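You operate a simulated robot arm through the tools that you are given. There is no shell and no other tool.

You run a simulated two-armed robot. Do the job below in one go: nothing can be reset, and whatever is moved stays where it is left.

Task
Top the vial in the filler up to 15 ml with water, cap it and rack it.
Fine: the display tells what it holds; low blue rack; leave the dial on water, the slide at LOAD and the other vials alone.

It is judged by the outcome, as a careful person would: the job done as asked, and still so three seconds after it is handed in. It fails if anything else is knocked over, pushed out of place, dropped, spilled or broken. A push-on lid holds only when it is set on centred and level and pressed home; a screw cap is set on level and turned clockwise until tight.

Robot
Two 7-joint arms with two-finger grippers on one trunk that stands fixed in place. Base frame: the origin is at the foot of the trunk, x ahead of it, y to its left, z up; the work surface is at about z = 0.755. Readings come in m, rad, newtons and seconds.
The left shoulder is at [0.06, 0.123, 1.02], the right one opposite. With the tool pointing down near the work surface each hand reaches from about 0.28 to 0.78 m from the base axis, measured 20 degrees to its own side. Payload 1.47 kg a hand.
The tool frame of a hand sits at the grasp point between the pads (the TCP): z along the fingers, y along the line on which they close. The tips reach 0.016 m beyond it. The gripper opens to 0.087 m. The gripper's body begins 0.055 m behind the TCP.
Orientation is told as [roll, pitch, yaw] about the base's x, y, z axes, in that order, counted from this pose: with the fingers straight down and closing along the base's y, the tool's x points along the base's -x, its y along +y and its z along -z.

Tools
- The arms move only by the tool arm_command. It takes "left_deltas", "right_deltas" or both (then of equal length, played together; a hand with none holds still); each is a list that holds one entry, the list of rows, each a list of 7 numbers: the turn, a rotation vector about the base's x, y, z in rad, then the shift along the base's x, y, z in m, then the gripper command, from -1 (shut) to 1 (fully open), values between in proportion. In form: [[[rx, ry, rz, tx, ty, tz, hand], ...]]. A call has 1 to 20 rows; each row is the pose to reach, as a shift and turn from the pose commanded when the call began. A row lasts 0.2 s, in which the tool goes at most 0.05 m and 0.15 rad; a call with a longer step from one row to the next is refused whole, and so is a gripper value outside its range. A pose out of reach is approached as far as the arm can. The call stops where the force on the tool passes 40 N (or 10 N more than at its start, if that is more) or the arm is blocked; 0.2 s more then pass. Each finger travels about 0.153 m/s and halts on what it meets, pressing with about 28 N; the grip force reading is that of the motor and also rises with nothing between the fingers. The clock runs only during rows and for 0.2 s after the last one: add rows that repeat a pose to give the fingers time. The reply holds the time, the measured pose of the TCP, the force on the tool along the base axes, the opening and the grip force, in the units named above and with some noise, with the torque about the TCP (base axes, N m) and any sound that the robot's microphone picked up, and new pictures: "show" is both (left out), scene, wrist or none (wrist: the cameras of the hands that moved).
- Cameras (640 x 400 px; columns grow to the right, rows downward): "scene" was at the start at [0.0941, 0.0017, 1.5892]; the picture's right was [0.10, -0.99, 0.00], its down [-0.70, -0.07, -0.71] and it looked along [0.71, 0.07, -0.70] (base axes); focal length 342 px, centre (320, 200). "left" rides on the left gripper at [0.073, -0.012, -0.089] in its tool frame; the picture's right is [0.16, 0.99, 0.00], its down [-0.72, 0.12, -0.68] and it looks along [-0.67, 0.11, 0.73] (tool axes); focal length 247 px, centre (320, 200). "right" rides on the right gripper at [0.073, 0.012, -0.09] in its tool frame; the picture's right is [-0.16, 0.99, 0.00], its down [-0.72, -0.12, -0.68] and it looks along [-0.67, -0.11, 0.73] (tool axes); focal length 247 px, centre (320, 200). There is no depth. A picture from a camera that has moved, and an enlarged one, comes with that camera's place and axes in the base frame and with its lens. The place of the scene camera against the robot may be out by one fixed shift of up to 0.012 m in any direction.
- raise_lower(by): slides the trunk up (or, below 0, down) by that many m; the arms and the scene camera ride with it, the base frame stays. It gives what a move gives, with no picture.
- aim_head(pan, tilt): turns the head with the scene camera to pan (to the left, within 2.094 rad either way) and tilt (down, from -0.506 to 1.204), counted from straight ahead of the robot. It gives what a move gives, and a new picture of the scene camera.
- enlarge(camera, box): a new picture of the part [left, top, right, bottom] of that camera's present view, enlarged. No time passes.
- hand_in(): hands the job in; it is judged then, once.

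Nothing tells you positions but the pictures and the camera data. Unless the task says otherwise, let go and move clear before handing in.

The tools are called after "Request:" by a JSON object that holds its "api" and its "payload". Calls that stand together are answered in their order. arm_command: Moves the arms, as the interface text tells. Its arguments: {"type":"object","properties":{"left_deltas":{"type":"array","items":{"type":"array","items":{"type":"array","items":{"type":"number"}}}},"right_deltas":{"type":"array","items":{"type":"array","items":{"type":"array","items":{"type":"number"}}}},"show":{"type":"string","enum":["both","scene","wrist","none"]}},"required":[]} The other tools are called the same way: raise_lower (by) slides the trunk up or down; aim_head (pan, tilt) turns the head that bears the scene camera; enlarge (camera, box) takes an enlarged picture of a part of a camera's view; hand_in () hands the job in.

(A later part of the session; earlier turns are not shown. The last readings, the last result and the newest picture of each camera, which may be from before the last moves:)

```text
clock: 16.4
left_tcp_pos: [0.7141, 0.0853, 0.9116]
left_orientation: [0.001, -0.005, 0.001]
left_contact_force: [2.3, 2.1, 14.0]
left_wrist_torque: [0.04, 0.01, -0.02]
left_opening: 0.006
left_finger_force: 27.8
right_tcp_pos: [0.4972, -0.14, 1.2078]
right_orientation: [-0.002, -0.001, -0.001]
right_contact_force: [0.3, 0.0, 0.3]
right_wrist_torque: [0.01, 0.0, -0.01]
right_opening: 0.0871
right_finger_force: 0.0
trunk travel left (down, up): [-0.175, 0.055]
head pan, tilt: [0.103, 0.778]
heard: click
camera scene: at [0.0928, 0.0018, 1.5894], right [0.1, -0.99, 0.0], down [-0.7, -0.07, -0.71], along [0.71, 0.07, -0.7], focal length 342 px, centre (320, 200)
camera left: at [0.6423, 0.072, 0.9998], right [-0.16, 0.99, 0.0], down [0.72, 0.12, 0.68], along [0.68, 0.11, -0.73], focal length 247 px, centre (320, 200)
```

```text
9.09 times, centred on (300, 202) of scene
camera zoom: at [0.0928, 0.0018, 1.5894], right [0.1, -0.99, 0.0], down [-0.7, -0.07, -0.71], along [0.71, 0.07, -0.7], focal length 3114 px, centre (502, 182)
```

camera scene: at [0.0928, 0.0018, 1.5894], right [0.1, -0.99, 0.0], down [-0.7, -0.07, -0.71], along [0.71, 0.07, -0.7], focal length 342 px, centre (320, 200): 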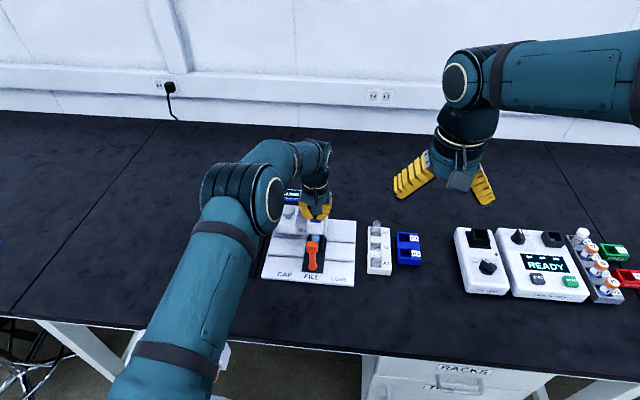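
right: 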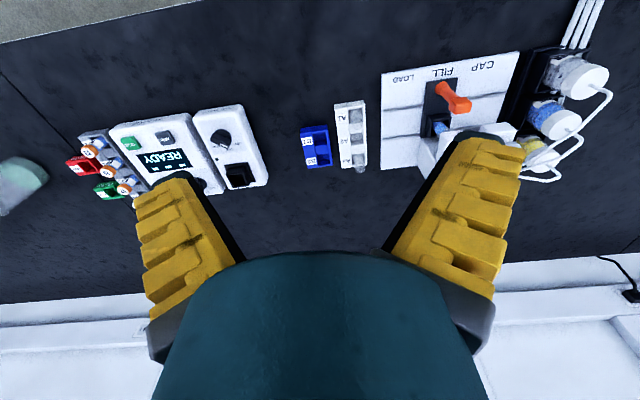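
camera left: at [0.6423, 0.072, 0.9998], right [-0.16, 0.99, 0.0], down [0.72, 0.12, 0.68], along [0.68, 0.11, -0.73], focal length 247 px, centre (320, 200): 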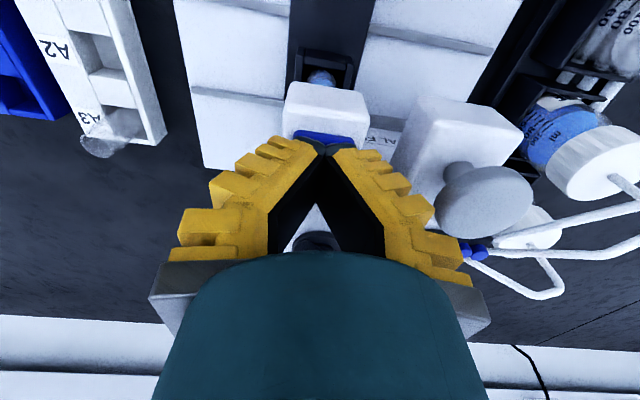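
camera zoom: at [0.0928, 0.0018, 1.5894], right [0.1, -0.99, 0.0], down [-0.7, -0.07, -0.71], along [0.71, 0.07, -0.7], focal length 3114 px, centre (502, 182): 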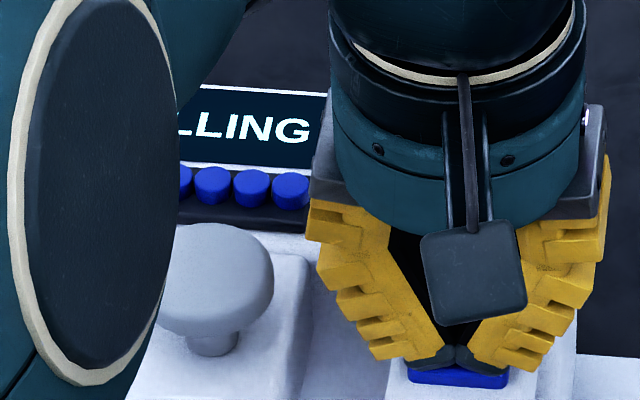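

The button clicked and the display shows "FILLING". I lift off and wait for the fill to finish.

Request:
{"api": "arm_command", "payload": {"left_deltas": [[[0, 0, 0, 0, 0, 0.03, -1], [0, 0, 0, 0, 0, 0.07, -1], [0, 0, 0, -0.02, 0.03, 0.11, -1], [0, 0, 0, -0.05, 0.06, 0.13, -1], [0, 0, 0, -0.08, 0.1, 0.15, -1], [0, 0, 0, -0.09, 0.14, 0.15, -1], [0, 0, 0, -0.09, 0.17, 0.15, -1], [0, 0, 0, -0.09, 0.17, 0.15, -1], [0, 0, 0, -0.09, 0.17, 0.15, -1], [0, 0, 0, -0.09, 0.17, 0.15, -1]]], "show": "scene"}}

Request:
{"api": "enlarge", "payload": {"camera": "scene", "box": [220, 170, 380, 300]}}

Request:
{"api": "enlarge", "payload": {"camera": "scene", "box": [265, 180, 335, 224]}}

```text
refused: row 3 steps farther than a row can; nothing moved
```

```text
3.08 times, centred on (300, 235) of scene
camera zoom: at [0.0928, 0.0018, 1.5894], right [0.1, -0.99, 0.0], down [-0.7, -0.07, -0.71], along [0.71, 0.07, -0.7], focal length 1054 px, centre (382, 92)
```

zoom: 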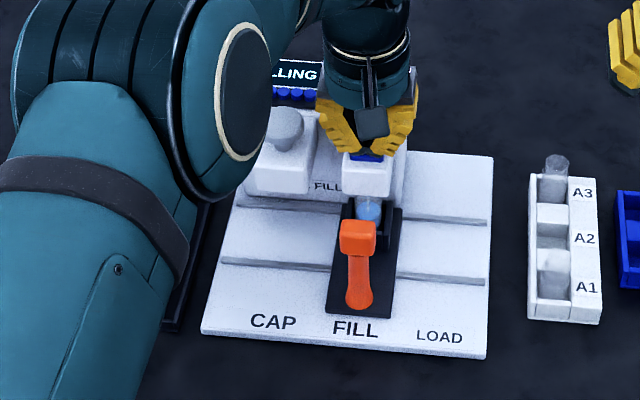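

```text
9.09 times, centred on (300, 202) of scene
camera zoom: at [0.0928, 0.0018, 1.5894], right [0.1, -0.99, 0.0], down [-0.7, -0.07, -0.71], along [0.71, 0.07, -0.7], focal length 3114 px, centre (502, 182)
```

zoom: 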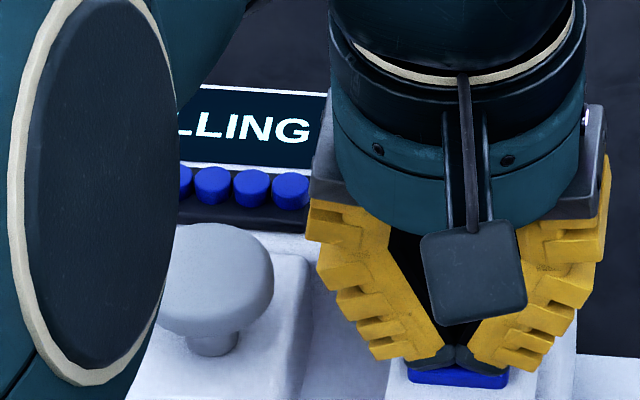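

That call had one step too long and was refused. The hand is still on the button, so I lift straight up now with smaller steps.

Request:
{"api": "arm_command", "payload": {"left_deltas": [[[0, 0, 0, 0, 0, 0.03, -1], [0, 0, 0, 0, 0, 0.07, -1], [0, 0, 0, -0.015, 0.02, 0.1, -1], [0, 0, 0, -0.035, 0.045, 0.13, -1], [0, 0, 0, -0.055, 0.075, 0.15, -1], [0, 0, 0, -0.075, 0.11, 0.15, -1], [0, 0, 0, -0.085, 0.145, 0.15, -1], [0, 0, 0, -0.09, 0.17, 0.15, -1], [0, 0, 0, -0.09, 0.17, 0.15, -1], [0, 0, 0, -0.09, 0.17, 0.15, -1]]], "show": "scene"}}

Request:
{"api": "enlarge", "payload": {"camera": "scene", "box": [220, 170, 380, 300]}}

Request:
{"api": "enlarge", "payload": {"camera": "scene", "box": [265, 180, 335, 224]}}

```text
clock: 18.6
left_tcp_pos: [0.6247, 0.2546, 1.0574]
left_orientation: [0.0, 0.001, 0.001]
left_contact_force: [-0.6, 0.2, 0.7]
left_wrist_torque: [-0.01, 0.02, 0.0]
left_opening: 0.0
left_finger_force: 28.8
right_tcp_pos: [0.4986, -0.14, 1.2055]
right_orientation: [-0.001, 0.0, 0.0]
right_contact_force: [0.9, 0.0, 0.1]
right_wrist_torque: [-0.02, 0.0, -0.05]
right_opening: 0.0868
right_finger_force: 0.1
trunk travel left (down, up): [-0.175, 0.055]
head pan, tilt: [0.103, 0.778]
camera scene: at [0.094, 0.002, 1.5892], right [0.1, -0.99, 0.0], down [-0.7, -0.07, -0.71], along [0.71, 0.07, -0.7], focal length 342 px, centre (320, 200)
```

scene: 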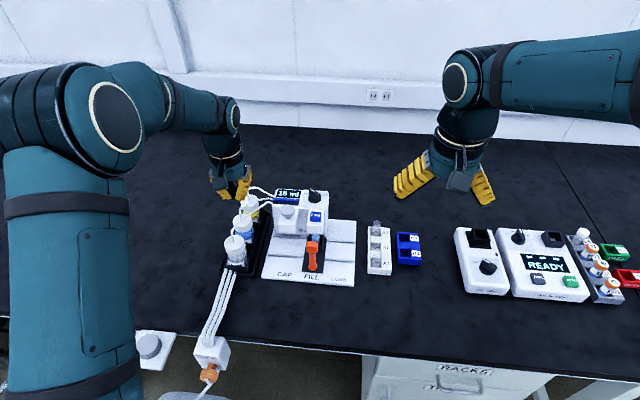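

```text
3.08 times, centred on (300, 235) of scene
camera zoom: at [0.094, 0.002, 1.5892], right [0.1, -0.99, 0.0], down [-0.7, -0.07, -0.71], along [0.71, 0.07, -0.7], focal length 1054 px, centre (382, 92)
```

zoom: 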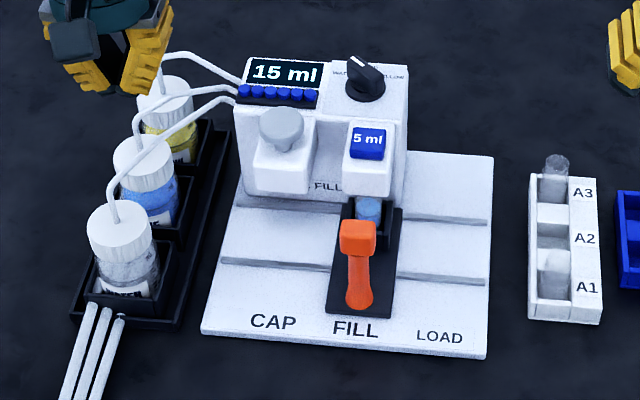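

```text
9.09 times, centred on (300, 202) of scene
camera zoom: at [0.094, 0.002, 1.5892], right [0.1, -0.99, 0.0], down [-0.7, -0.07, -0.71], along [0.71, 0.07, -0.7], focal length 3114 px, centre (502, 182)
```

zoom: 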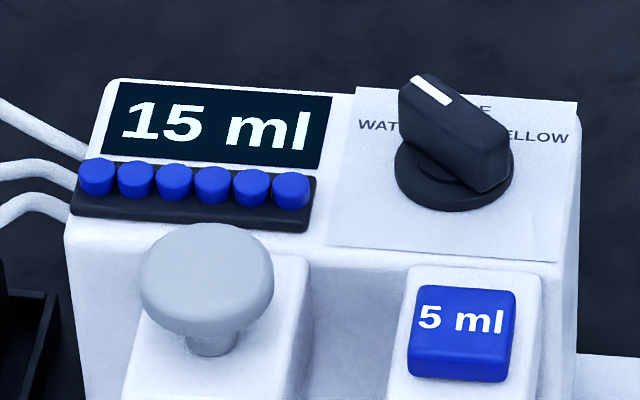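

The display reads 15 ml. Now I bring the left hand over the orange slide handle at about (0.628, 0.087, top z 0.88), opening the fingers.

Request:
{"api": "arm_command", "payload": {"left_deltas": [[[0, 0, 0, 0, -0.04, 0, 0], [0, 0, 0, 0, -0.08, 0, 0.6], [0, 0, 0, 0, -0.12, -0.01, 0.6], [0, 0, 0, 0, -0.155, -0.03, 0.6], [0, 0, 0, 0, -0.168, -0.06, 0.6], [0, 0, 0, 0, -0.168, -0.09, 0.6], [0, 0, 0, 0, -0.168, -0.09, 0.6]]], "show": "wrist"}}

Request:
{"api": "enlarge", "payload": {"camera": "left", "box": [220, 20, 420, 180]}}

```text
clock: 20.2
left_tcp_pos: [0.626, 0.0855, 0.9671]
left_orientation: [0.0, 0.001, 0.001]
left_contact_force: [0.0, -0.1, -0.1]
left_wrist_torque: [-0.01, 0.0, -0.03]
left_opening: 0.0732
left_finger_force: 2.4
right_tcp_pos: [0.4988, -0.1411, 1.2054]
right_orientation: [-0.002, -0.001, 0.0]
right_contact_force: [-0.3, -0.1, -0.2]
right_wrist_torque: [0.02, -0.01, 0.01]
right_opening: 0.087
right_finger_force: 0.0
trunk travel left (down, up): [-0.175, 0.055]
head pan, tilt: [0.103, 0.778]
camera left: at [0.5532, 0.0714, 1.0572], right [-0.16, 0.99, 0.0], down [0.72, 0.12, 0.68], along [0.67, 0.11, -0.73], focal length 247 px, centre (320, 200)
```

left: 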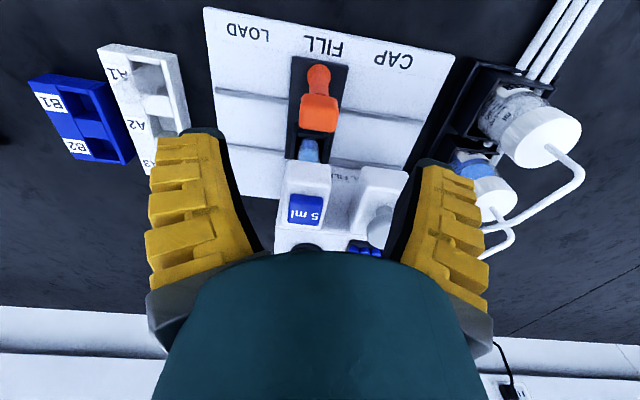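

```text
2.50 times, centred on (320, 100) of left
camera zoom: at [0.5532, 0.0714, 1.0572], right [-0.16, 0.99, 0.0], down [0.72, 0.12, 0.68], along [0.67, 0.11, -0.73], focal length 617 px, centre (320, 450)
```

zoom: 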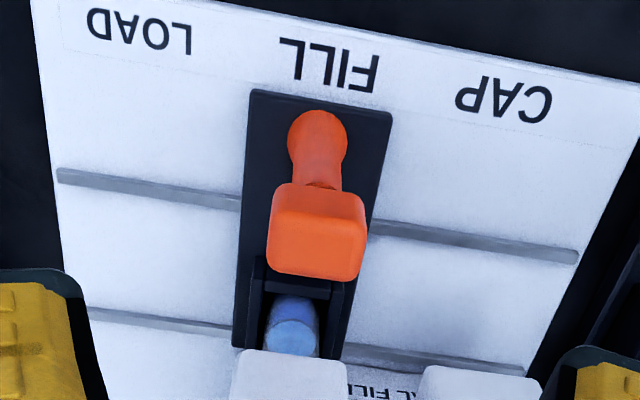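

The handle knob is at about (0.634, 0.084), top near z 0.877. I lower onto it and grip it.

Request:
{"api": "arm_command", "payload": {"left_deltas": [[[0, 0, 0, 0.008, -0.0015, -0.035, 0.6], [0, 0, 0, 0.008, -0.0015, -0.07, 0.6], [0, 0, 0, 0.008, -0.0015, -0.09, 0.6], [0, 0, 0, 0.008, -0.0015, -0.098, 0.6], [0, 0, 0, 0.008, -0.0015, -0.098, 0.2], [0, 0, 0, 0.008, -0.0015, -0.098, -0.1], [0, 0, 0, 0.008, -0.0015, -0.098, -0.3], [0, 0, 0, 0.008, -0.0015, -0.098, -0.5], [0, 0, 0, 0.008, -0.0015, -0.098, -0.5]]], "show": "both"}}

```text
clock: 22.2
left_tcp_pos: [0.6337, 0.0839, 0.871]
left_orientation: [-0.002, -0.002, 0.003]
left_contact_force: [-1.2, 1.1, 12.4]
left_wrist_torque: [-0.01, 0.3, -0.01]
left_opening: 0.0235
left_finger_force: 30.2
right_tcp_pos: [0.4976, -0.14, 1.2049]
right_orientation: [-0.002, 0.0, -0.002]
right_contact_force: [-0.1, -0.4, -0.3]
right_wrist_torque: [-0.01, 0.0, -0.01]
right_opening: 0.0869
right_finger_force: 0.0
trunk travel left (down, up): [-0.175, 0.055]
head pan, tilt: [0.103, 0.778]
camera scene: at [0.0929, 0.0017, 1.5894], right [0.1, -0.99, 0.0], down [-0.7, -0.07, -0.71], along [0.71, 0.07, -0.7], focal length 342 px, centre (320, 200)
camera left: at [0.5608, 0.0714, 0.96], right [-0.16, 0.99, 0.0], down [0.72, 0.12, 0.68], along [0.67, 0.11, -0.73], focal length 247 px, centre (320, 200)
```

scene: 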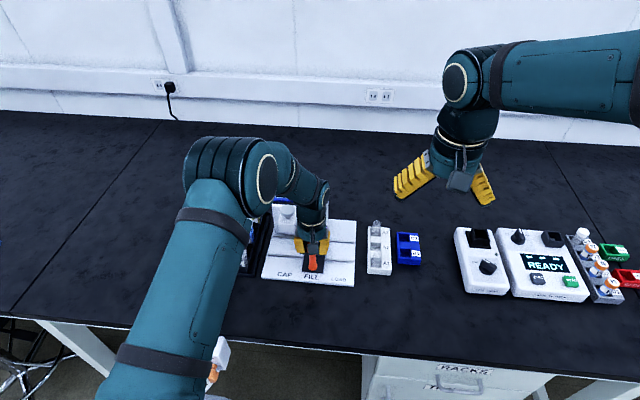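
left: 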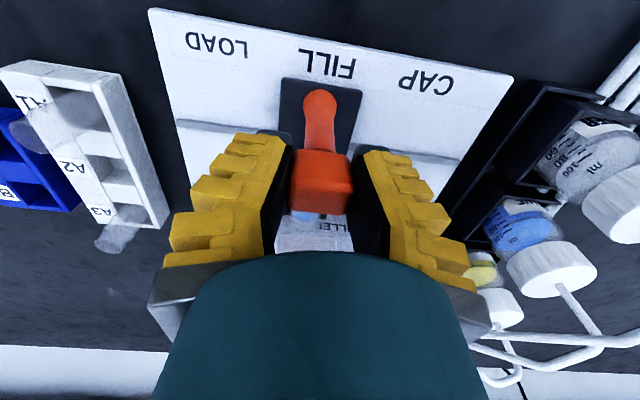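

The knob is gripped (opening 23.5 mm). I slide it slowly left toward CAP, keeping the open vial steady.

Request:
{"api": "arm_command", "payload": {"left_deltas": [[[0, 0, 0, 0, 0.003, 0.001, -0.5], [0, 0, 0, 0, 0.008, 0.001, -0.5], [0, 0, 0, 0, 0.014, 0.001, -0.5], [0, 0, 0, 0, 0.02, 0.001, -0.5], [0, 0, 0, 0, 0.026, 0.001, -0.5], [0, 0, 0, 0, 0.032, 0.001, -0.5], [0, 0, 0, 0, 0.038, 0.001, -0.5], [0, 0, 0, 0, 0.044, 0.001, -0.5], [0, 0, 0, 0, 0.05, 0.001, -0.5], [0, 0, 0, 0, 0.056, 0.001, -0.5], [0, 0, 0, 0, 0.062, 0.001, -0.5], [0, 0, 0, 0, 0.067, 0.001, -0.5], [0, 0, 0, 0, 0.07, 0.001, -0.5], [0, 0, 0, 0, 0.07, 0.001, -0.5]]], "show": "both"}}

Request:
{"api": "enlarge", "payload": {"camera": "left", "box": [140, 0, 540, 220]}}

```text
clock: 25.2
left_tcp_pos: [0.6326, 0.1554, 0.8715]
left_orientation: [0.002, -0.002, 0.001]
left_contact_force: [-6.4, 1.2, 13.9]
left_wrist_torque: [0.0, 0.04, -0.02]
left_opening: 0.0236
left_finger_force: 30.5
right_tcp_pos: [0.497, -0.1415, 1.2059]
right_orientation: [-0.002, -0.002, 0.001]
right_contact_force: [0.6, 0.1, -0.3]
right_wrist_torque: [-0.03, 0.05, 0.0]
right_opening: 0.087
right_finger_force: 0.0
trunk travel left (down, up): [-0.175, 0.055]
head pan, tilt: [0.103, 0.778]
camera scene: at [0.0921, 0.0016, 1.5894], right [0.1, -0.99, 0.0], down [-0.7, -0.07, -0.71], along [0.71, 0.07, -0.7], focal length 342 px, centre (320, 200)
camera left: at [0.5596, 0.1429, 0.9608], right [-0.16, 0.99, 0.0], down [0.72, 0.12, 0.68], along [0.67, 0.11, -0.73], focal length 247 px, centre (320, 200)
```

scene: 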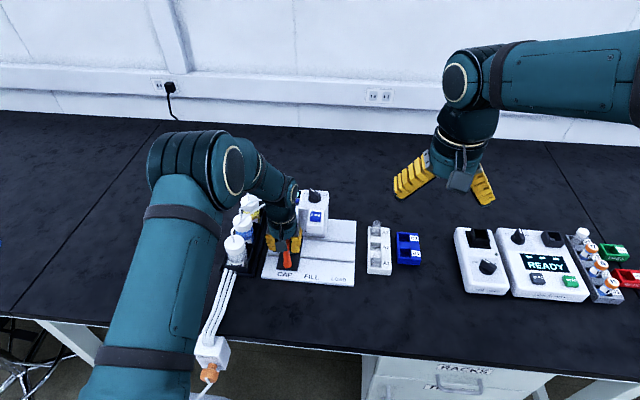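
left: 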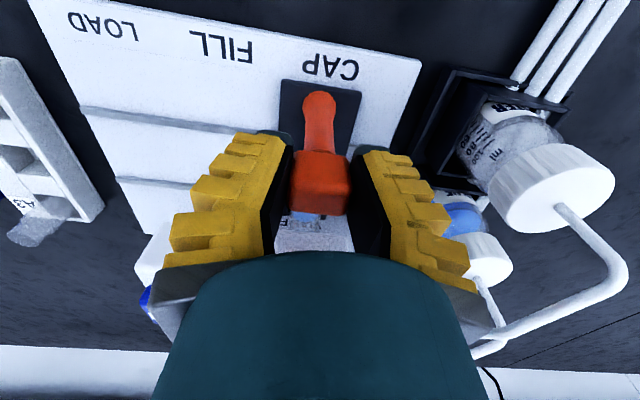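

```text
1.60 times, centred on (340, 110) of left
camera zoom: at [0.5596, 0.1429, 0.9608], right [-0.16, 0.99, 0.0], down [0.72, 0.12, 0.68], along [0.67, 0.11, -0.73], focal length 395 px, centre (288, 344)
```

zoom: 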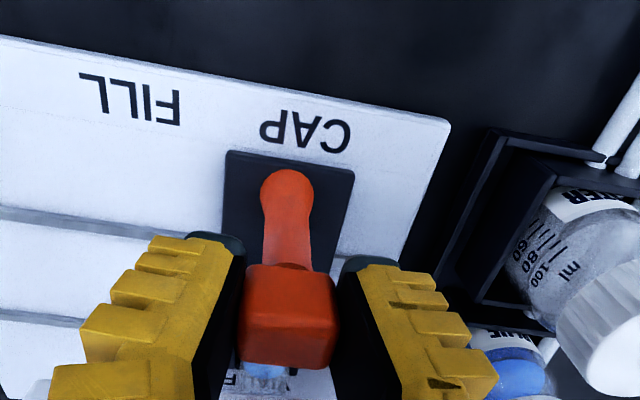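

The slide is nearly at CAP; label comparison suggests about 3 mm more. I nudge further in tiny steps and watch for a stop or detent.

Request:
{"api": "arm_command", "payload": {"left_deltas": [[[0, 0, 0, 0, 0.001, 0, -0.5], [0, 0, 0, 0, 0.002, 0, -0.5], [0, 0, 0, 0, 0.003, 0, -0.5], [0, 0, 0, 0, 0.004, 0, -0.5], [0, 0, 0, 0, 0.004, 0, -0.5]]], "show": "wrist"}}

Request:
{"api": "enlarge", "payload": {"camera": "left", "box": [140, 0, 540, 220]}}

```text
clock: 26.4
left_tcp_pos: [0.6327, 0.1587, 0.871]
left_orientation: [0.001, -0.002, 0.003]
left_contact_force: [-2.3, 0.7, 13.7]
left_wrist_torque: [0.0, -0.21, -0.04]
left_opening: 0.0242
left_finger_force: 29.7
right_tcp_pos: [0.496, -0.1407, 1.2056]
right_orientation: [0.002, -0.001, 0.002]
right_contact_force: [-0.4, -0.3, -0.2]
right_wrist_torque: [-0.01, -0.01, 0.0]
right_opening: 0.0871
right_finger_force: 0.0
trunk travel left (down, up): [-0.175, 0.055]
head pan, tilt: [0.103, 0.778]
camera left: at [0.5596, 0.1462, 0.9607], right [-0.16, 0.99, 0.0], down [0.72, 0.12, 0.68], along [0.67, 0.11, -0.73], focal length 247 px, centre (320, 200)
```

left: 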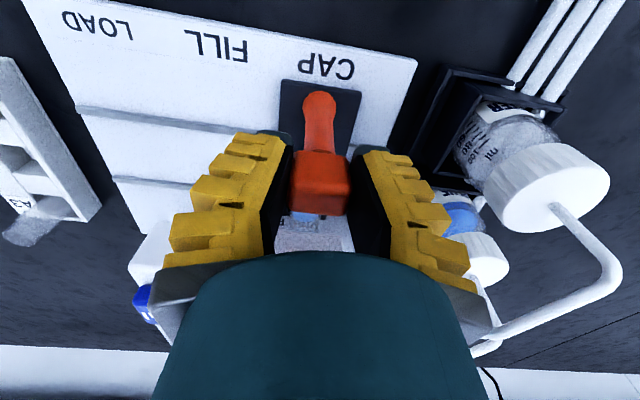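

```text
1.60 times, centred on (340, 110) of left
camera zoom: at [0.5596, 0.1462, 0.9607], right [-0.16, 0.99, 0.0], down [0.72, 0.12, 0.68], along [0.67, 0.11, -0.73], focal length 395 px, centre (288, 344)
```

zoom: 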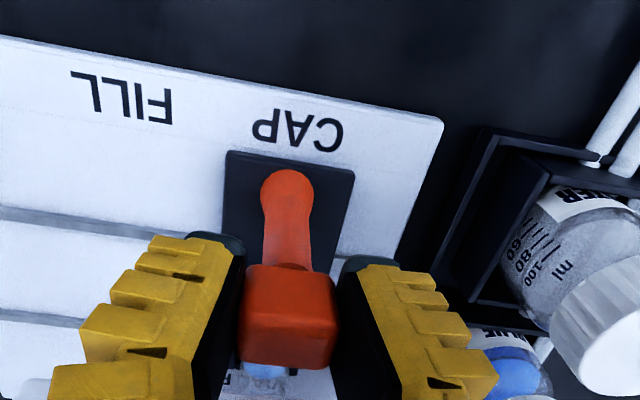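

CAP label alignment now matches what FILL had (travel 75 mm). I release the handle gently, rise, and inspect the cap station.

Request:
{"api": "arm_command", "payload": {"left_deltas": [[[0, 0, 0, 0, 0, 0, -0.2], [0, 0, 0, 0, 0, 0, 0.2], [0, 0, 0, 0, 0, 0.02, 0.2], [0, 0, 0, 0, 0, 0.06, 0.2], [0, 0, 0, -0.01, 0.02, 0.1, 0.2], [0, 0, 0, -0.02, 0.06, 0.12, 0.0], [0, 0, 0, -0.02, 0.1, 0.14, -0.5], [0, 0, 0, -0.02, 0.13, 0.16, -1], [0, 0, 0, -0.02, 0.13, 0.16, -1]]], "show": "both"}}

Request:
{"api": "enlarge", "payload": {"camera": "scene", "box": [220, 170, 380, 300]}}

Request:
{"api": "enlarge", "payload": {"camera": "scene", "box": [260, 185, 330, 285]}}

Request:
{"api": "enlarge", "payload": {"camera": "right", "box": [360, 40, 620, 200]}}

```text
clock: 28.4
left_tcp_pos: [0.613, 0.2896, 1.0313]
left_orientation: [0.002, 0.0, -0.002]
left_contact_force: [0.0, -0.7, -0.1]
left_wrist_torque: [0.0, 0.01, -0.01]
left_opening: 0.0
left_finger_force: 28.0
right_tcp_pos: [0.4982, -0.1417, 1.2048]
right_orientation: [-0.001, 0.0, 0.002]
right_contact_force: [0.4, -0.9, -0.2]
right_wrist_torque: [0.01, -0.01, 0.05]
right_opening: 0.0869
right_finger_force: 0.1
trunk travel left (down, up): [-0.175, 0.055]
head pan, tilt: [0.103, 0.778]
camera scene: at [0.0944, 0.0014, 1.5892], right [0.1, -0.99, 0.0], down [-0.7, -0.07, -0.71], along [0.71, 0.07, -0.7], focal length 342 px, centre (320, 200)
camera left: at [0.54, 0.2763, 1.1211], right [-0.16, 0.99, 0.0], down [0.72, 0.12, 0.68], along [0.67, 0.11, -0.73], focal length 247 px, centre (320, 200)
```

scene: 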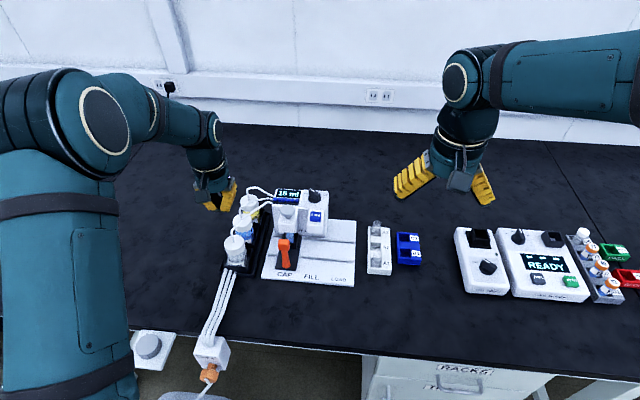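
left: 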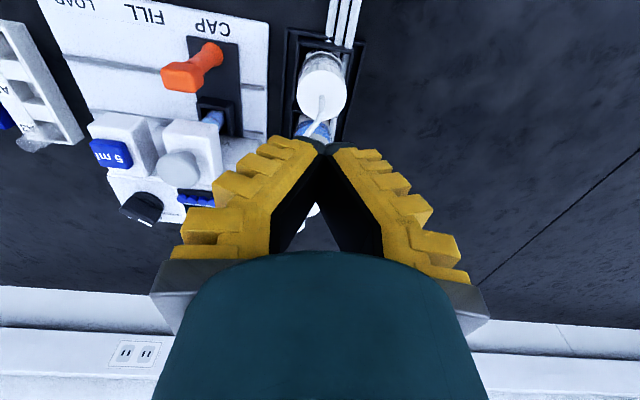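

```text
3.08 times, centred on (300, 235) of scene
camera zoom: at [0.0944, 0.0014, 1.5892], right [0.1, -0.99, 0.0], down [-0.7, -0.07, -0.71], along [0.71, 0.07, -0.7], focal length 1054 px, centre (382, 92)
```

zoom: 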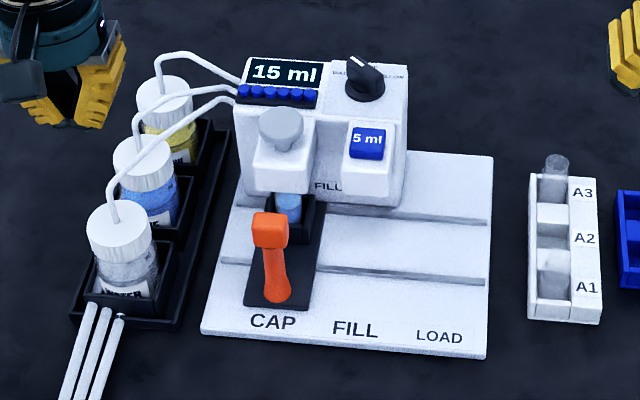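

```text
4.00 times, centred on (295, 235) of scene
camera zoom: at [0.0944, 0.0014, 1.5892], right [0.1, -0.99, 0.0], down [-0.7, -0.07, -0.71], along [0.71, 0.07, -0.7], focal length 1370 px, centre (420, 60)
```

zoom: 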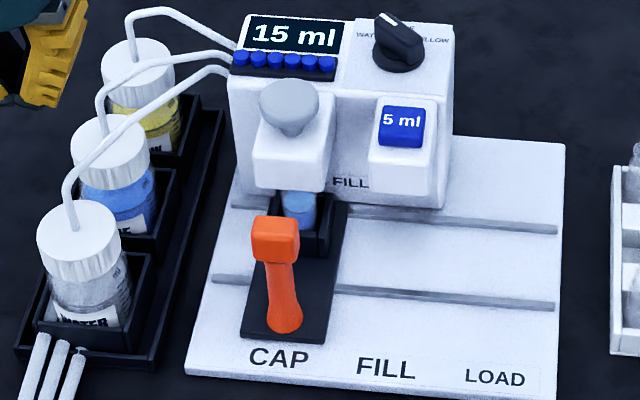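

```text
2.46 times, centred on (490, 120) of right
camera zoom: at [0.4255, -0.1277, 1.2931], right [0.16, 0.99, 0.0], down [0.72, -0.12, 0.68], along [0.67, -0.11, -0.73], focal length 608 px, centre (-98, 397)
```

zoom: 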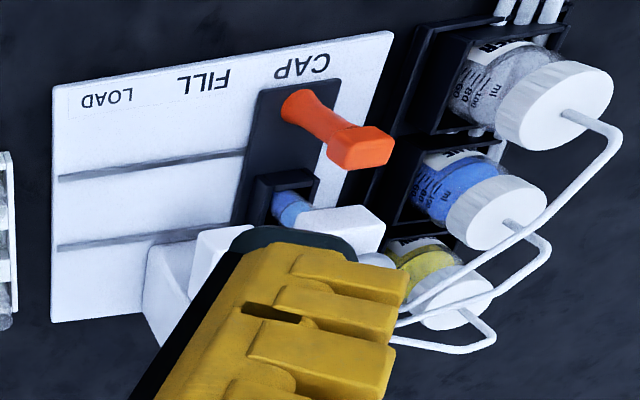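

The vial sits under the cap plunger, aligned; the plunger's top is at about (0.709, 0.159, 0.915). I move the closed left fingers above it and check.

Request:
{"api": "arm_command", "payload": {"left_deltas": [[[0, 0, 0, 0.02, -0.03, 0, -1], [0, 0, 0, 0.045, -0.06, 0, -1], [0, 0, 0, 0.07, -0.09, 0, -1], [0, 0, 0, 0.09, -0.12, -0.01, -1], [0, 0, 0, 0.096, -0.131, -0.04, -1], [0, 0, 0, 0.096, -0.131, -0.071, -1], [0, 0, 0, 0.096, -0.131, -0.071, -1]]], "show": "wrist"}}

Request:
{"api": "enlarge", "payload": {"camera": "left", "box": [220, 20, 420, 180]}}

```text
clock: 30.0
left_tcp_pos: [0.7095, 0.1572, 0.9597]
left_orientation: [-0.001, -0.002, 0.003]
left_contact_force: [-0.1, -0.9, -0.3]
left_wrist_torque: [0.0, 0.01, -0.02]
left_opening: 0.0
left_finger_force: 27.9
right_tcp_pos: [0.4992, -0.1416, 1.2052]
right_orientation: [-0.001, 0.0, -0.001]
right_contact_force: [0.7, -0.4, -0.7]
right_wrist_torque: [-0.01, -0.03, 0.02]
right_opening: 0.0871
right_finger_force: 0.0
trunk travel left (down, up): [-0.175, 0.055]
head pan, tilt: [0.103, 0.778]
camera left: at [0.6365, 0.1454, 1.0485], right [-0.16, 0.99, 0.0], down [0.72, 0.12, 0.68], along [0.67, 0.11, -0.73], focal length 247 px, centre (320, 200)
```

left: 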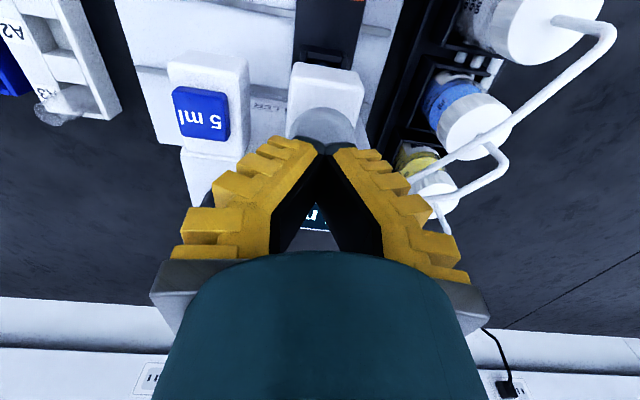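

```text
2.50 times, centred on (320, 100) of left
camera zoom: at [0.6365, 0.1454, 1.0485], right [-0.16, 0.99, 0.0], down [0.72, 0.12, 0.68], along [0.67, 0.11, -0.73], focal length 617 px, centre (320, 450)
```

zoom: 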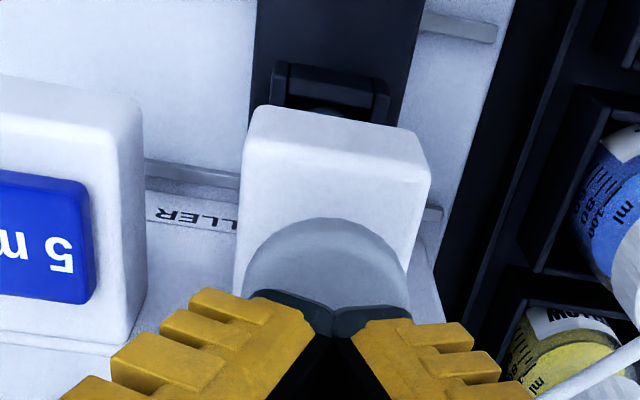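

The plunger is centred beneath (needs 1.5 mm left). I press down in small steps until a click or the force limit.

Request:
{"api": "arm_command", "payload": {"left_deltas": [[[0, 0, 0, 0, 0.0015, -0.02, -1], [0, 0, 0, 0, 0.0015, -0.028, -1], [0, 0, 0, 0, 0.0015, -0.031, -1], [0, 0, 0, 0, 0.0015, -0.034, -1], [0, 0, 0, 0, 0.0015, -0.037, -1], [0, 0, 0, 0, 0.0015, -0.04, -1], [0, 0, 0, 0, 0.0015, -0.043, -1], [0, 0, 0, 0, 0.0015, -0.046, -1]]], "show": "both"}}

Request:
{"api": "enlarge", "payload": {"camera": "scene", "box": [260, 185, 330, 285]}}

```text
clock: 32.0
left_tcp_pos: [0.7107, 0.1598, 0.9202]
left_orientation: [0.001, -0.014, 0.002]
left_contact_force: [-5.7, 0.0, 21.3]
left_wrist_torque: [0.02, 0.19, 0.02]
left_opening: 0.006
left_finger_force: 28.6
right_tcp_pos: [0.4976, -0.1411, 1.2054]
right_orientation: [0.001, -0.003, 0.0]
right_contact_force: [-0.8, -0.4, -0.6]
right_wrist_torque: [0.0, 0.01, -0.02]
right_opening: 0.0868
right_finger_force: 0.1
trunk travel left (down, up): [-0.175, 0.055]
head pan, tilt: [0.103, 0.778]
stopped in row 8 (left hand): the force on the tool passed its limit at 41 N (the readings are from after the stop); the commanded pose is now the measured one
camera scene: at [0.0918, 0.0013, 1.5892], right [0.1, -0.99, 0.0], down [-0.7, -0.07, -0.71], along [0.71, 0.07, -0.7], focal length 342 px, centre (320, 200)
camera left: at [0.6378, 0.1465, 1.0099], right [-0.16, 0.99, 0.0], down [0.71, 0.12, 0.69], along [0.68, 0.11, -0.72], focal length 247 px, centre (320, 200)
```

scene: 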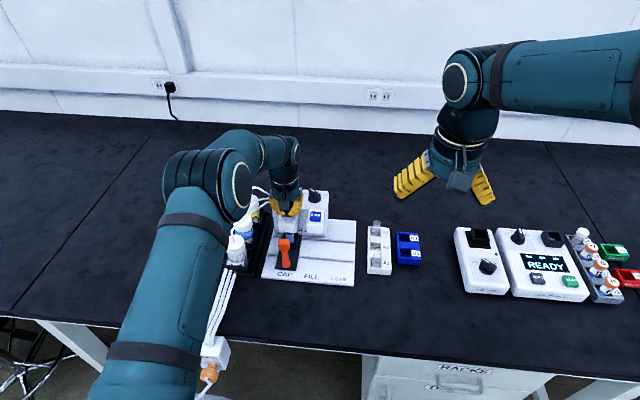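
left: 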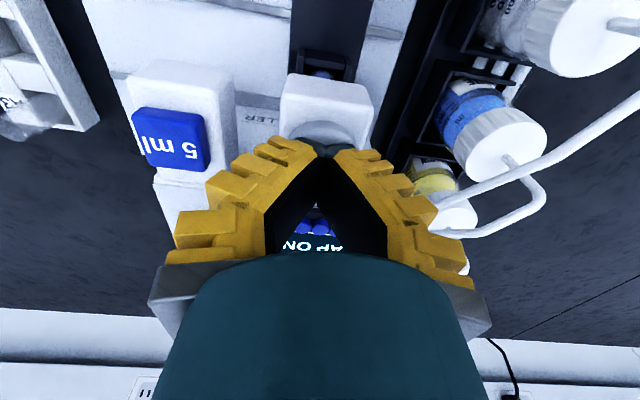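

```text
4.00 times, centred on (295, 235) of scene
camera zoom: at [0.0918, 0.0013, 1.5892], right [0.1, -0.99, 0.0], down [-0.7, -0.07, -0.71], along [0.71, 0.07, -0.7], focal length 1370 px, centre (420, 60)
```

zoom: 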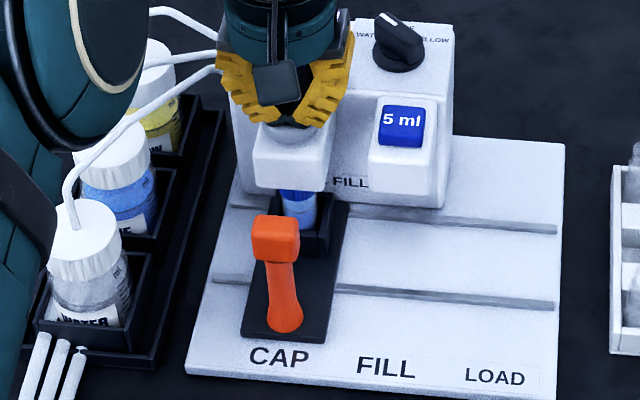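

The display reads "CAP ON" and a blue cap is visible on the vial. I lift off and check.

Request:
{"api": "arm_command", "payload": {"left_deltas": [[[0, 0, 0, 0, 0, 0.03, -1], [0, 0, 0, 0, 0, 0.07, -1], [0, 0, 0, -0.02, 0.03, 0.1, -1], [0, 0, 0, -0.045, 0.06, 0.12, -1], [0, 0, 0, -0.07, 0.09, 0.13, -1], [0, 0, 0, -0.09, 0.125, 0.13, -1], [0, 0, 0, -0.09, 0.125, 0.13, -1]]], "show": "both"}}

Request:
{"api": "enlarge", "payload": {"camera": "scene", "box": [260, 185, 330, 285]}}

Request:
{"api": "enlarge", "payload": {"camera": "right", "box": [360, 40, 620, 200]}}

```text
clock: 33.6
left_tcp_pos: [0.6221, 0.284, 1.0433]
left_orientation: [-0.001, -0.008, 0.002]
left_contact_force: [0.4, -0.2, -0.9]
left_wrist_torque: [0.0, 0.02, 0.04]
left_opening: 0.0
left_finger_force: 28.1
right_tcp_pos: [0.4994, -0.1404, 1.2062]
right_orientation: [0.0, 0.002, -0.001]
right_contact_force: [0.4, -0.9, 0.6]
right_wrist_torque: [-0.01, 0.03, -0.01]
right_opening: 0.0869
right_finger_force: 0.0
trunk travel left (down, up): [-0.175, 0.055]
head pan, tilt: [0.103, 0.778]
camera scene: at [0.0944, 0.0011, 1.5892], right [0.1, -0.99, 0.0], down [-0.7, -0.07, -0.71], along [0.71, 0.07, -0.7], focal length 342 px, centre (320, 200)
camera left: at [0.5489, 0.2713, 1.133], right [-0.16, 0.99, 0.0], down [0.72, 0.12, 0.69], along [0.68, 0.11, -0.73], focal length 247 px, centre (320, 200)
```

scene: 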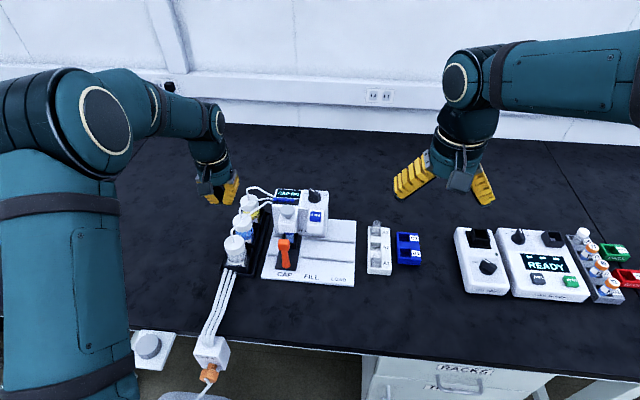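
left: 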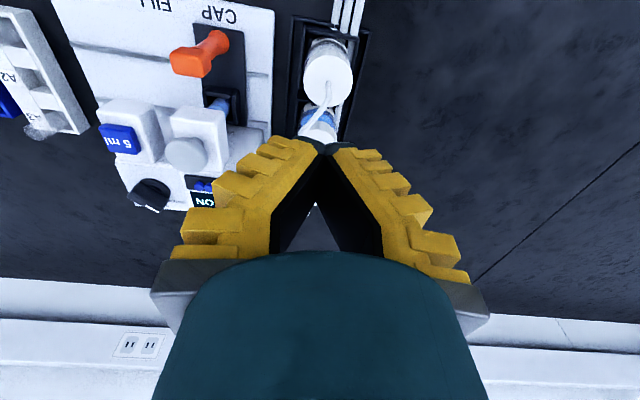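

```text
4.00 times, centred on (295, 235) of scene
camera zoom: at [0.0944, 0.0011, 1.5892], right [0.1, -0.99, 0.0], down [-0.7, -0.07, -0.71], along [0.71, 0.07, -0.7], focal length 1370 px, centre (420, 60)
```

zoom: 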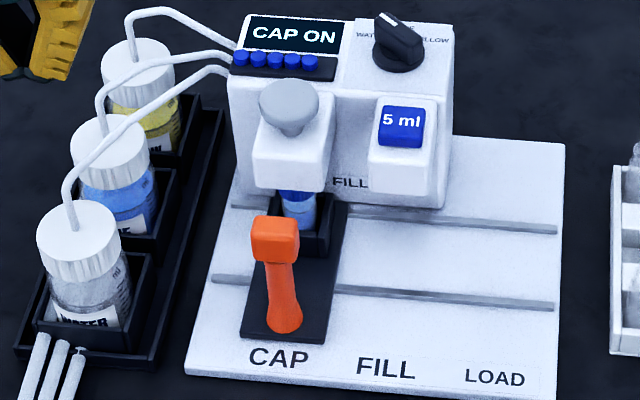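

```text
2.46 times, centred on (490, 120) of right
camera zoom: at [0.4255, -0.1279, 1.2931], right [0.16, 0.99, 0.0], down [0.72, -0.12, 0.68], along [0.67, -0.11, -0.73], focal length 608 px, centre (-98, 397)
```

zoom: 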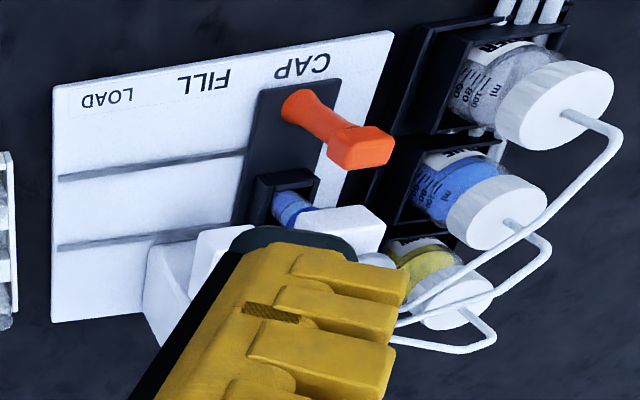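

One cap was used (five left) and the display says CAP ON. I return to the handle at CAP with the left hand while moving the right hand a little out of the way.

Request:
{"api": "arm_command", "payload": {"left_deltas": [[[0, 0.004, 0, 0.003, -0.03, -0.01, -0.4], [0, 0.008, 0, 0.006, -0.065, -0.02, 0.2], [0, 0.008, 0, 0.009, -0.1, -0.035, 0.4], [0, 0.008, 0, 0.0115, -0.125, -0.055, 0.4], [0, 0.008, 0, 0.0115, -0.125, -0.093, 0.4], [0, 0.008, 0, 0.0115, -0.125, -0.093, 0.4]]], "right_deltas": [[[0, 0, 0, 0, -0.02, 0, 1], [0, 0, 0, 0, -0.04, 0, 1], [0, 0, 0, 0, -0.06, 0, 1], [0, 0, 0, 0, -0.08, 0, 1], [0, 0, 0, 0, -0.09, 0, 1], [0, 0, 0, 0, -0.09, 0, 1]]], "show": "wrist"}}

```text
clock: 35.0
left_tcp_pos: [0.6316, 0.1598, 0.9542]
left_orientation: [0.0, -0.002, 0.003]
left_contact_force: [1.0, -0.9, 0.2]
left_wrist_torque: [0.0, 0.02, 0.03]
left_opening: 0.0653
left_finger_force: 3.3
right_tcp_pos: [0.4985, -0.2312, 1.2049]
right_orientation: [0.0, -0.001, 0.0]
right_contact_force: [-0.3, 0.1, -0.3]
right_wrist_torque: [0.0, -0.02, -0.03]
right_opening: 0.087
right_finger_force: 0.0
trunk travel left (down, up): [-0.175, 0.055]
head pan, tilt: [0.103, 0.778]
camera right: at [0.4244, -0.2178, 1.2933], right [0.16, 0.99, 0.0], down [0.72, -0.12, 0.68], along [0.67, -0.11, -0.73], focal length 247 px, centre (320, 200)
camera left: at [0.5589, 0.1463, 1.044], right [-0.16, 0.99, 0.0], down [0.72, 0.12, 0.68], along [0.67, 0.11, -0.73], focal length 247 px, centre (320, 200)
```

right: 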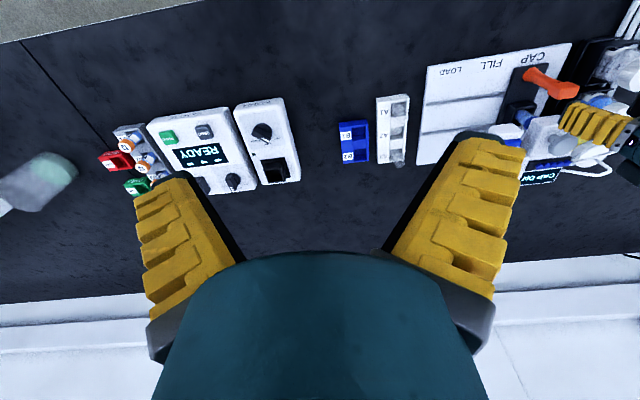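
left: 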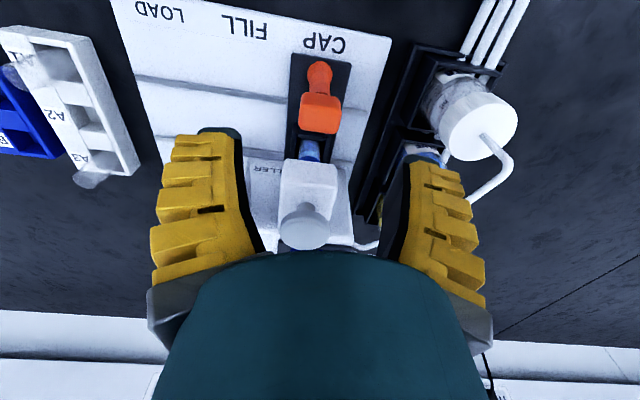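

The knob is centred below. I lower, grip it, then slide slowly right toward LOAD.

Request:
{"api": "arm_command", "payload": {"left_deltas": [[[0, 0, 0, 0.002, -0.001, -0.035, 0.1], [0, 0, 0, 0.002, -0.001, -0.065, 0.1], [0, 0, 0, 0.002, -0.001, -0.08, 0.1], [0, 0, 0, 0.002, -0.001, -0.083, 0.1], [0, 0, 0, 0.002, -0.001, -0.083, -0.2], [0, 0, 0, 0.002, -0.001, -0.083, -0.4], [0, 0, 0, 0.002, -0.001, -0.083, -0.5], [0, 0, 0, 0.002, -0.001, -0.083, -0.5]]], "show": "wrist"}}

Request:
{"api": "arm_command", "payload": {"left_deltas": [[[0, 0, 0, 0, -0.003, 0, -0.5], [0, 0, 0, 0, -0.009, 0, -0.5], [0, 0, 0, 0, -0.017, 0, -0.5], [0, 0, 0, 0, -0.025, 0, -0.5], [0, 0, 0, 0, -0.033, 0, -0.5], [0, 0, 0, 0, -0.041, 0, -0.5], [0, 0, 0, 0, -0.049, 0, -0.5], [0, 0, 0, 0, -0.057, 0, -0.5], [0, 0, 0, 0, -0.065, 0, -0.5], [0, 0, 0, 0, -0.073, 0, -0.5], [0, 0, 0, 0, -0.081, 0, -0.5], [0, 0, 0, 0, -0.089, 0, -0.5], [0, 0, 0, 0, -0.097, 0, -0.5], [0, 0, 0, 0, -0.105, 0, -0.5], [0, 0, 0, 0, -0.113, 0, -0.5], [0, 0, 0, 0, -0.121, 0, -0.5], [0, 0, 0, 0, -0.129, 0, -0.5], [0, 0, 0, 0, -0.137, 0, -0.5], [0, 0, 0, 0, -0.143, 0, -0.5], [0, 0, 0, 0, -0.145, 0, -0.5]]], "show": "both"}}

```text
clock: 36.8
left_tcp_pos: [0.6366, 0.1595, 0.8728]
left_orientation: [0.0, -0.002, 0.001]
left_contact_force: [-0.7, 0.9, 11.9]
left_wrist_torque: [0.0, 0.32, -0.01]
left_opening: 0.0234
left_finger_force: 29.6
right_tcp_pos: [0.4979, -0.2307, 1.204]
right_orientation: [0.0, -0.001, 0.001]
right_contact_force: [0.2, 0.5, 0.2]
right_wrist_torque: [-0.02, 0.0, 0.02]
right_opening: 0.0872
right_finger_force: 0.0
trunk travel left (down, up): [-0.175, 0.055]
head pan, tilt: [0.103, 0.778]
camera left: at [0.5622, 0.1463, 0.9623], right [-0.16, 0.99, 0.0], down [0.72, 0.12, 0.68], along [0.67, 0.11, -0.73], focal length 247 px, centre (320, 200)
```

left: 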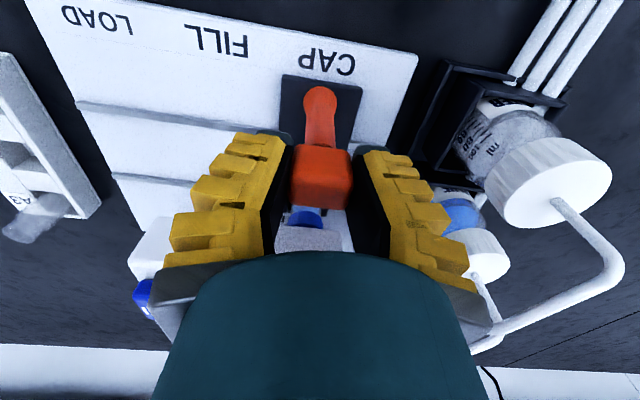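

```text
clock: 41.0
left_tcp_pos: [0.6338, 0.0132, 0.8737]
left_orientation: [0.0, 0.0, 0.0]
left_contact_force: [7.6, -1.5, 12.9]
left_wrist_torque: [0.01, -0.51, -0.03]
left_opening: 0.0242
left_finger_force: 30.7
right_tcp_pos: [0.4982, -0.2308, 1.2053]
right_orientation: [0.0, 0.0, -0.001]
right_contact_force: [-0.8, 0.5, -0.4]
right_wrist_torque: [0.01, -0.02, 0.01]
right_opening: 0.0872
right_finger_force: 0.1
trunk travel left (down, up): [-0.175, 0.055]
head pan, tilt: [0.103, 0.778]
camera scene: at [0.0936, 0.0015, 1.5893], right [0.1, -0.99, 0.0], down [-0.7, -0.07, -0.71], along [0.71, 0.07, -0.7], focal length 342 px, centre (320, 200)
camera left: at [0.5621, -0.0003, 0.9616], right [-0.16, 0.99, 0.0], down [0.72, 0.12, 0.68], along [0.67, 0.11, -0.73], focal length 247 px, centre (320, 200)
```

scene: 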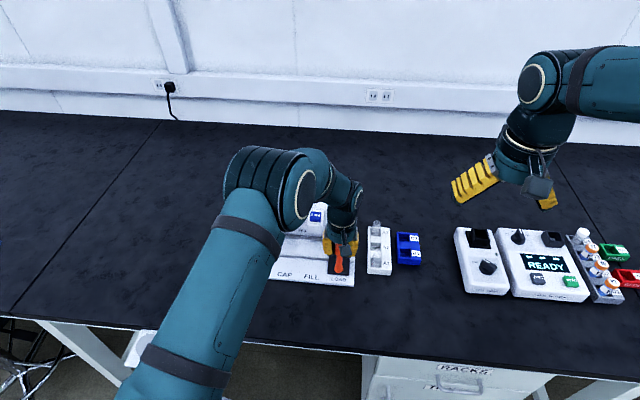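
left: 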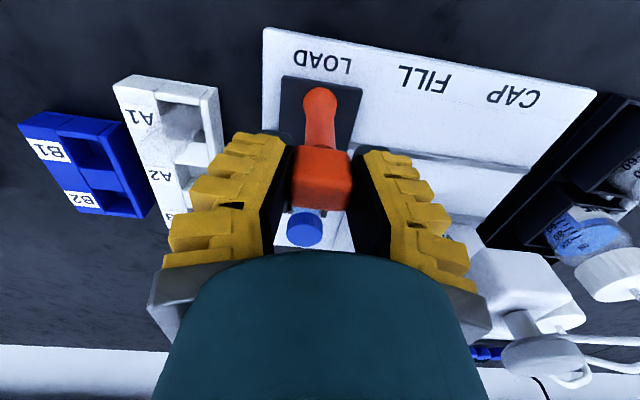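

Nearly at LOAD; about 4 mm remains by label alignment. I finish the slide in tiny steps.

Request:
{"api": "arm_command", "payload": {"left_deltas": [[[0, 0, 0, 0, -0.001, 0, -0.5], [0, 0, 0, 0, -0.002, 0, -0.5], [0, 0, 0, 0, -0.003, 0, -0.5], [0, 0, 0, 0, -0.004, 0, -0.5], [0, 0, 0, 0, -0.0045, 0, -0.5], [0, 0, 0, 0, -0.0045, 0, -0.5]]], "show": "wrist"}}

```text
clock: 42.4
left_tcp_pos: [0.6349, 0.0105, 0.8715]
left_orientation: [0.0, 0.001, 0.002]
left_contact_force: [2.5, 3.5, 14.8]
left_wrist_torque: [0.05, 0.39, -0.06]
left_opening: 0.0245
left_finger_force: 30.7
right_tcp_pos: [0.4985, -0.23, 1.2076]
right_orientation: [-0.002, 0.0, 0.001]
right_contact_force: [-0.9, -0.5, 0.2]
right_wrist_torque: [0.01, -0.04, -0.01]
right_opening: 0.087
right_finger_force: 0.1
trunk travel left (down, up): [-0.175, 0.055]
head pan, tilt: [0.103, 0.778]
camera left: at [0.5621, -0.0034, 0.9614], right [-0.16, 0.99, 0.0], down [0.72, 0.12, 0.68], along [0.67, 0.11, -0.73], focal length 247 px, centre (320, 200)
```

left: 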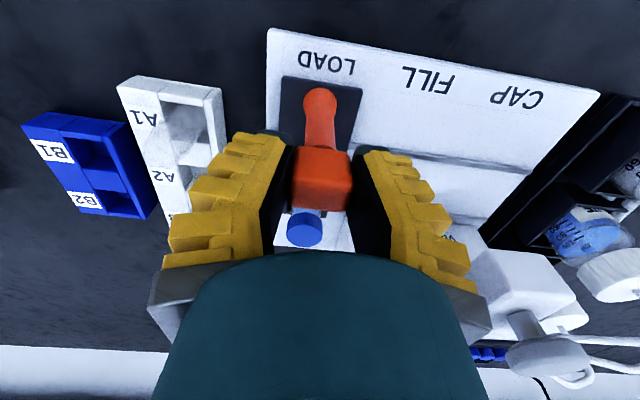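

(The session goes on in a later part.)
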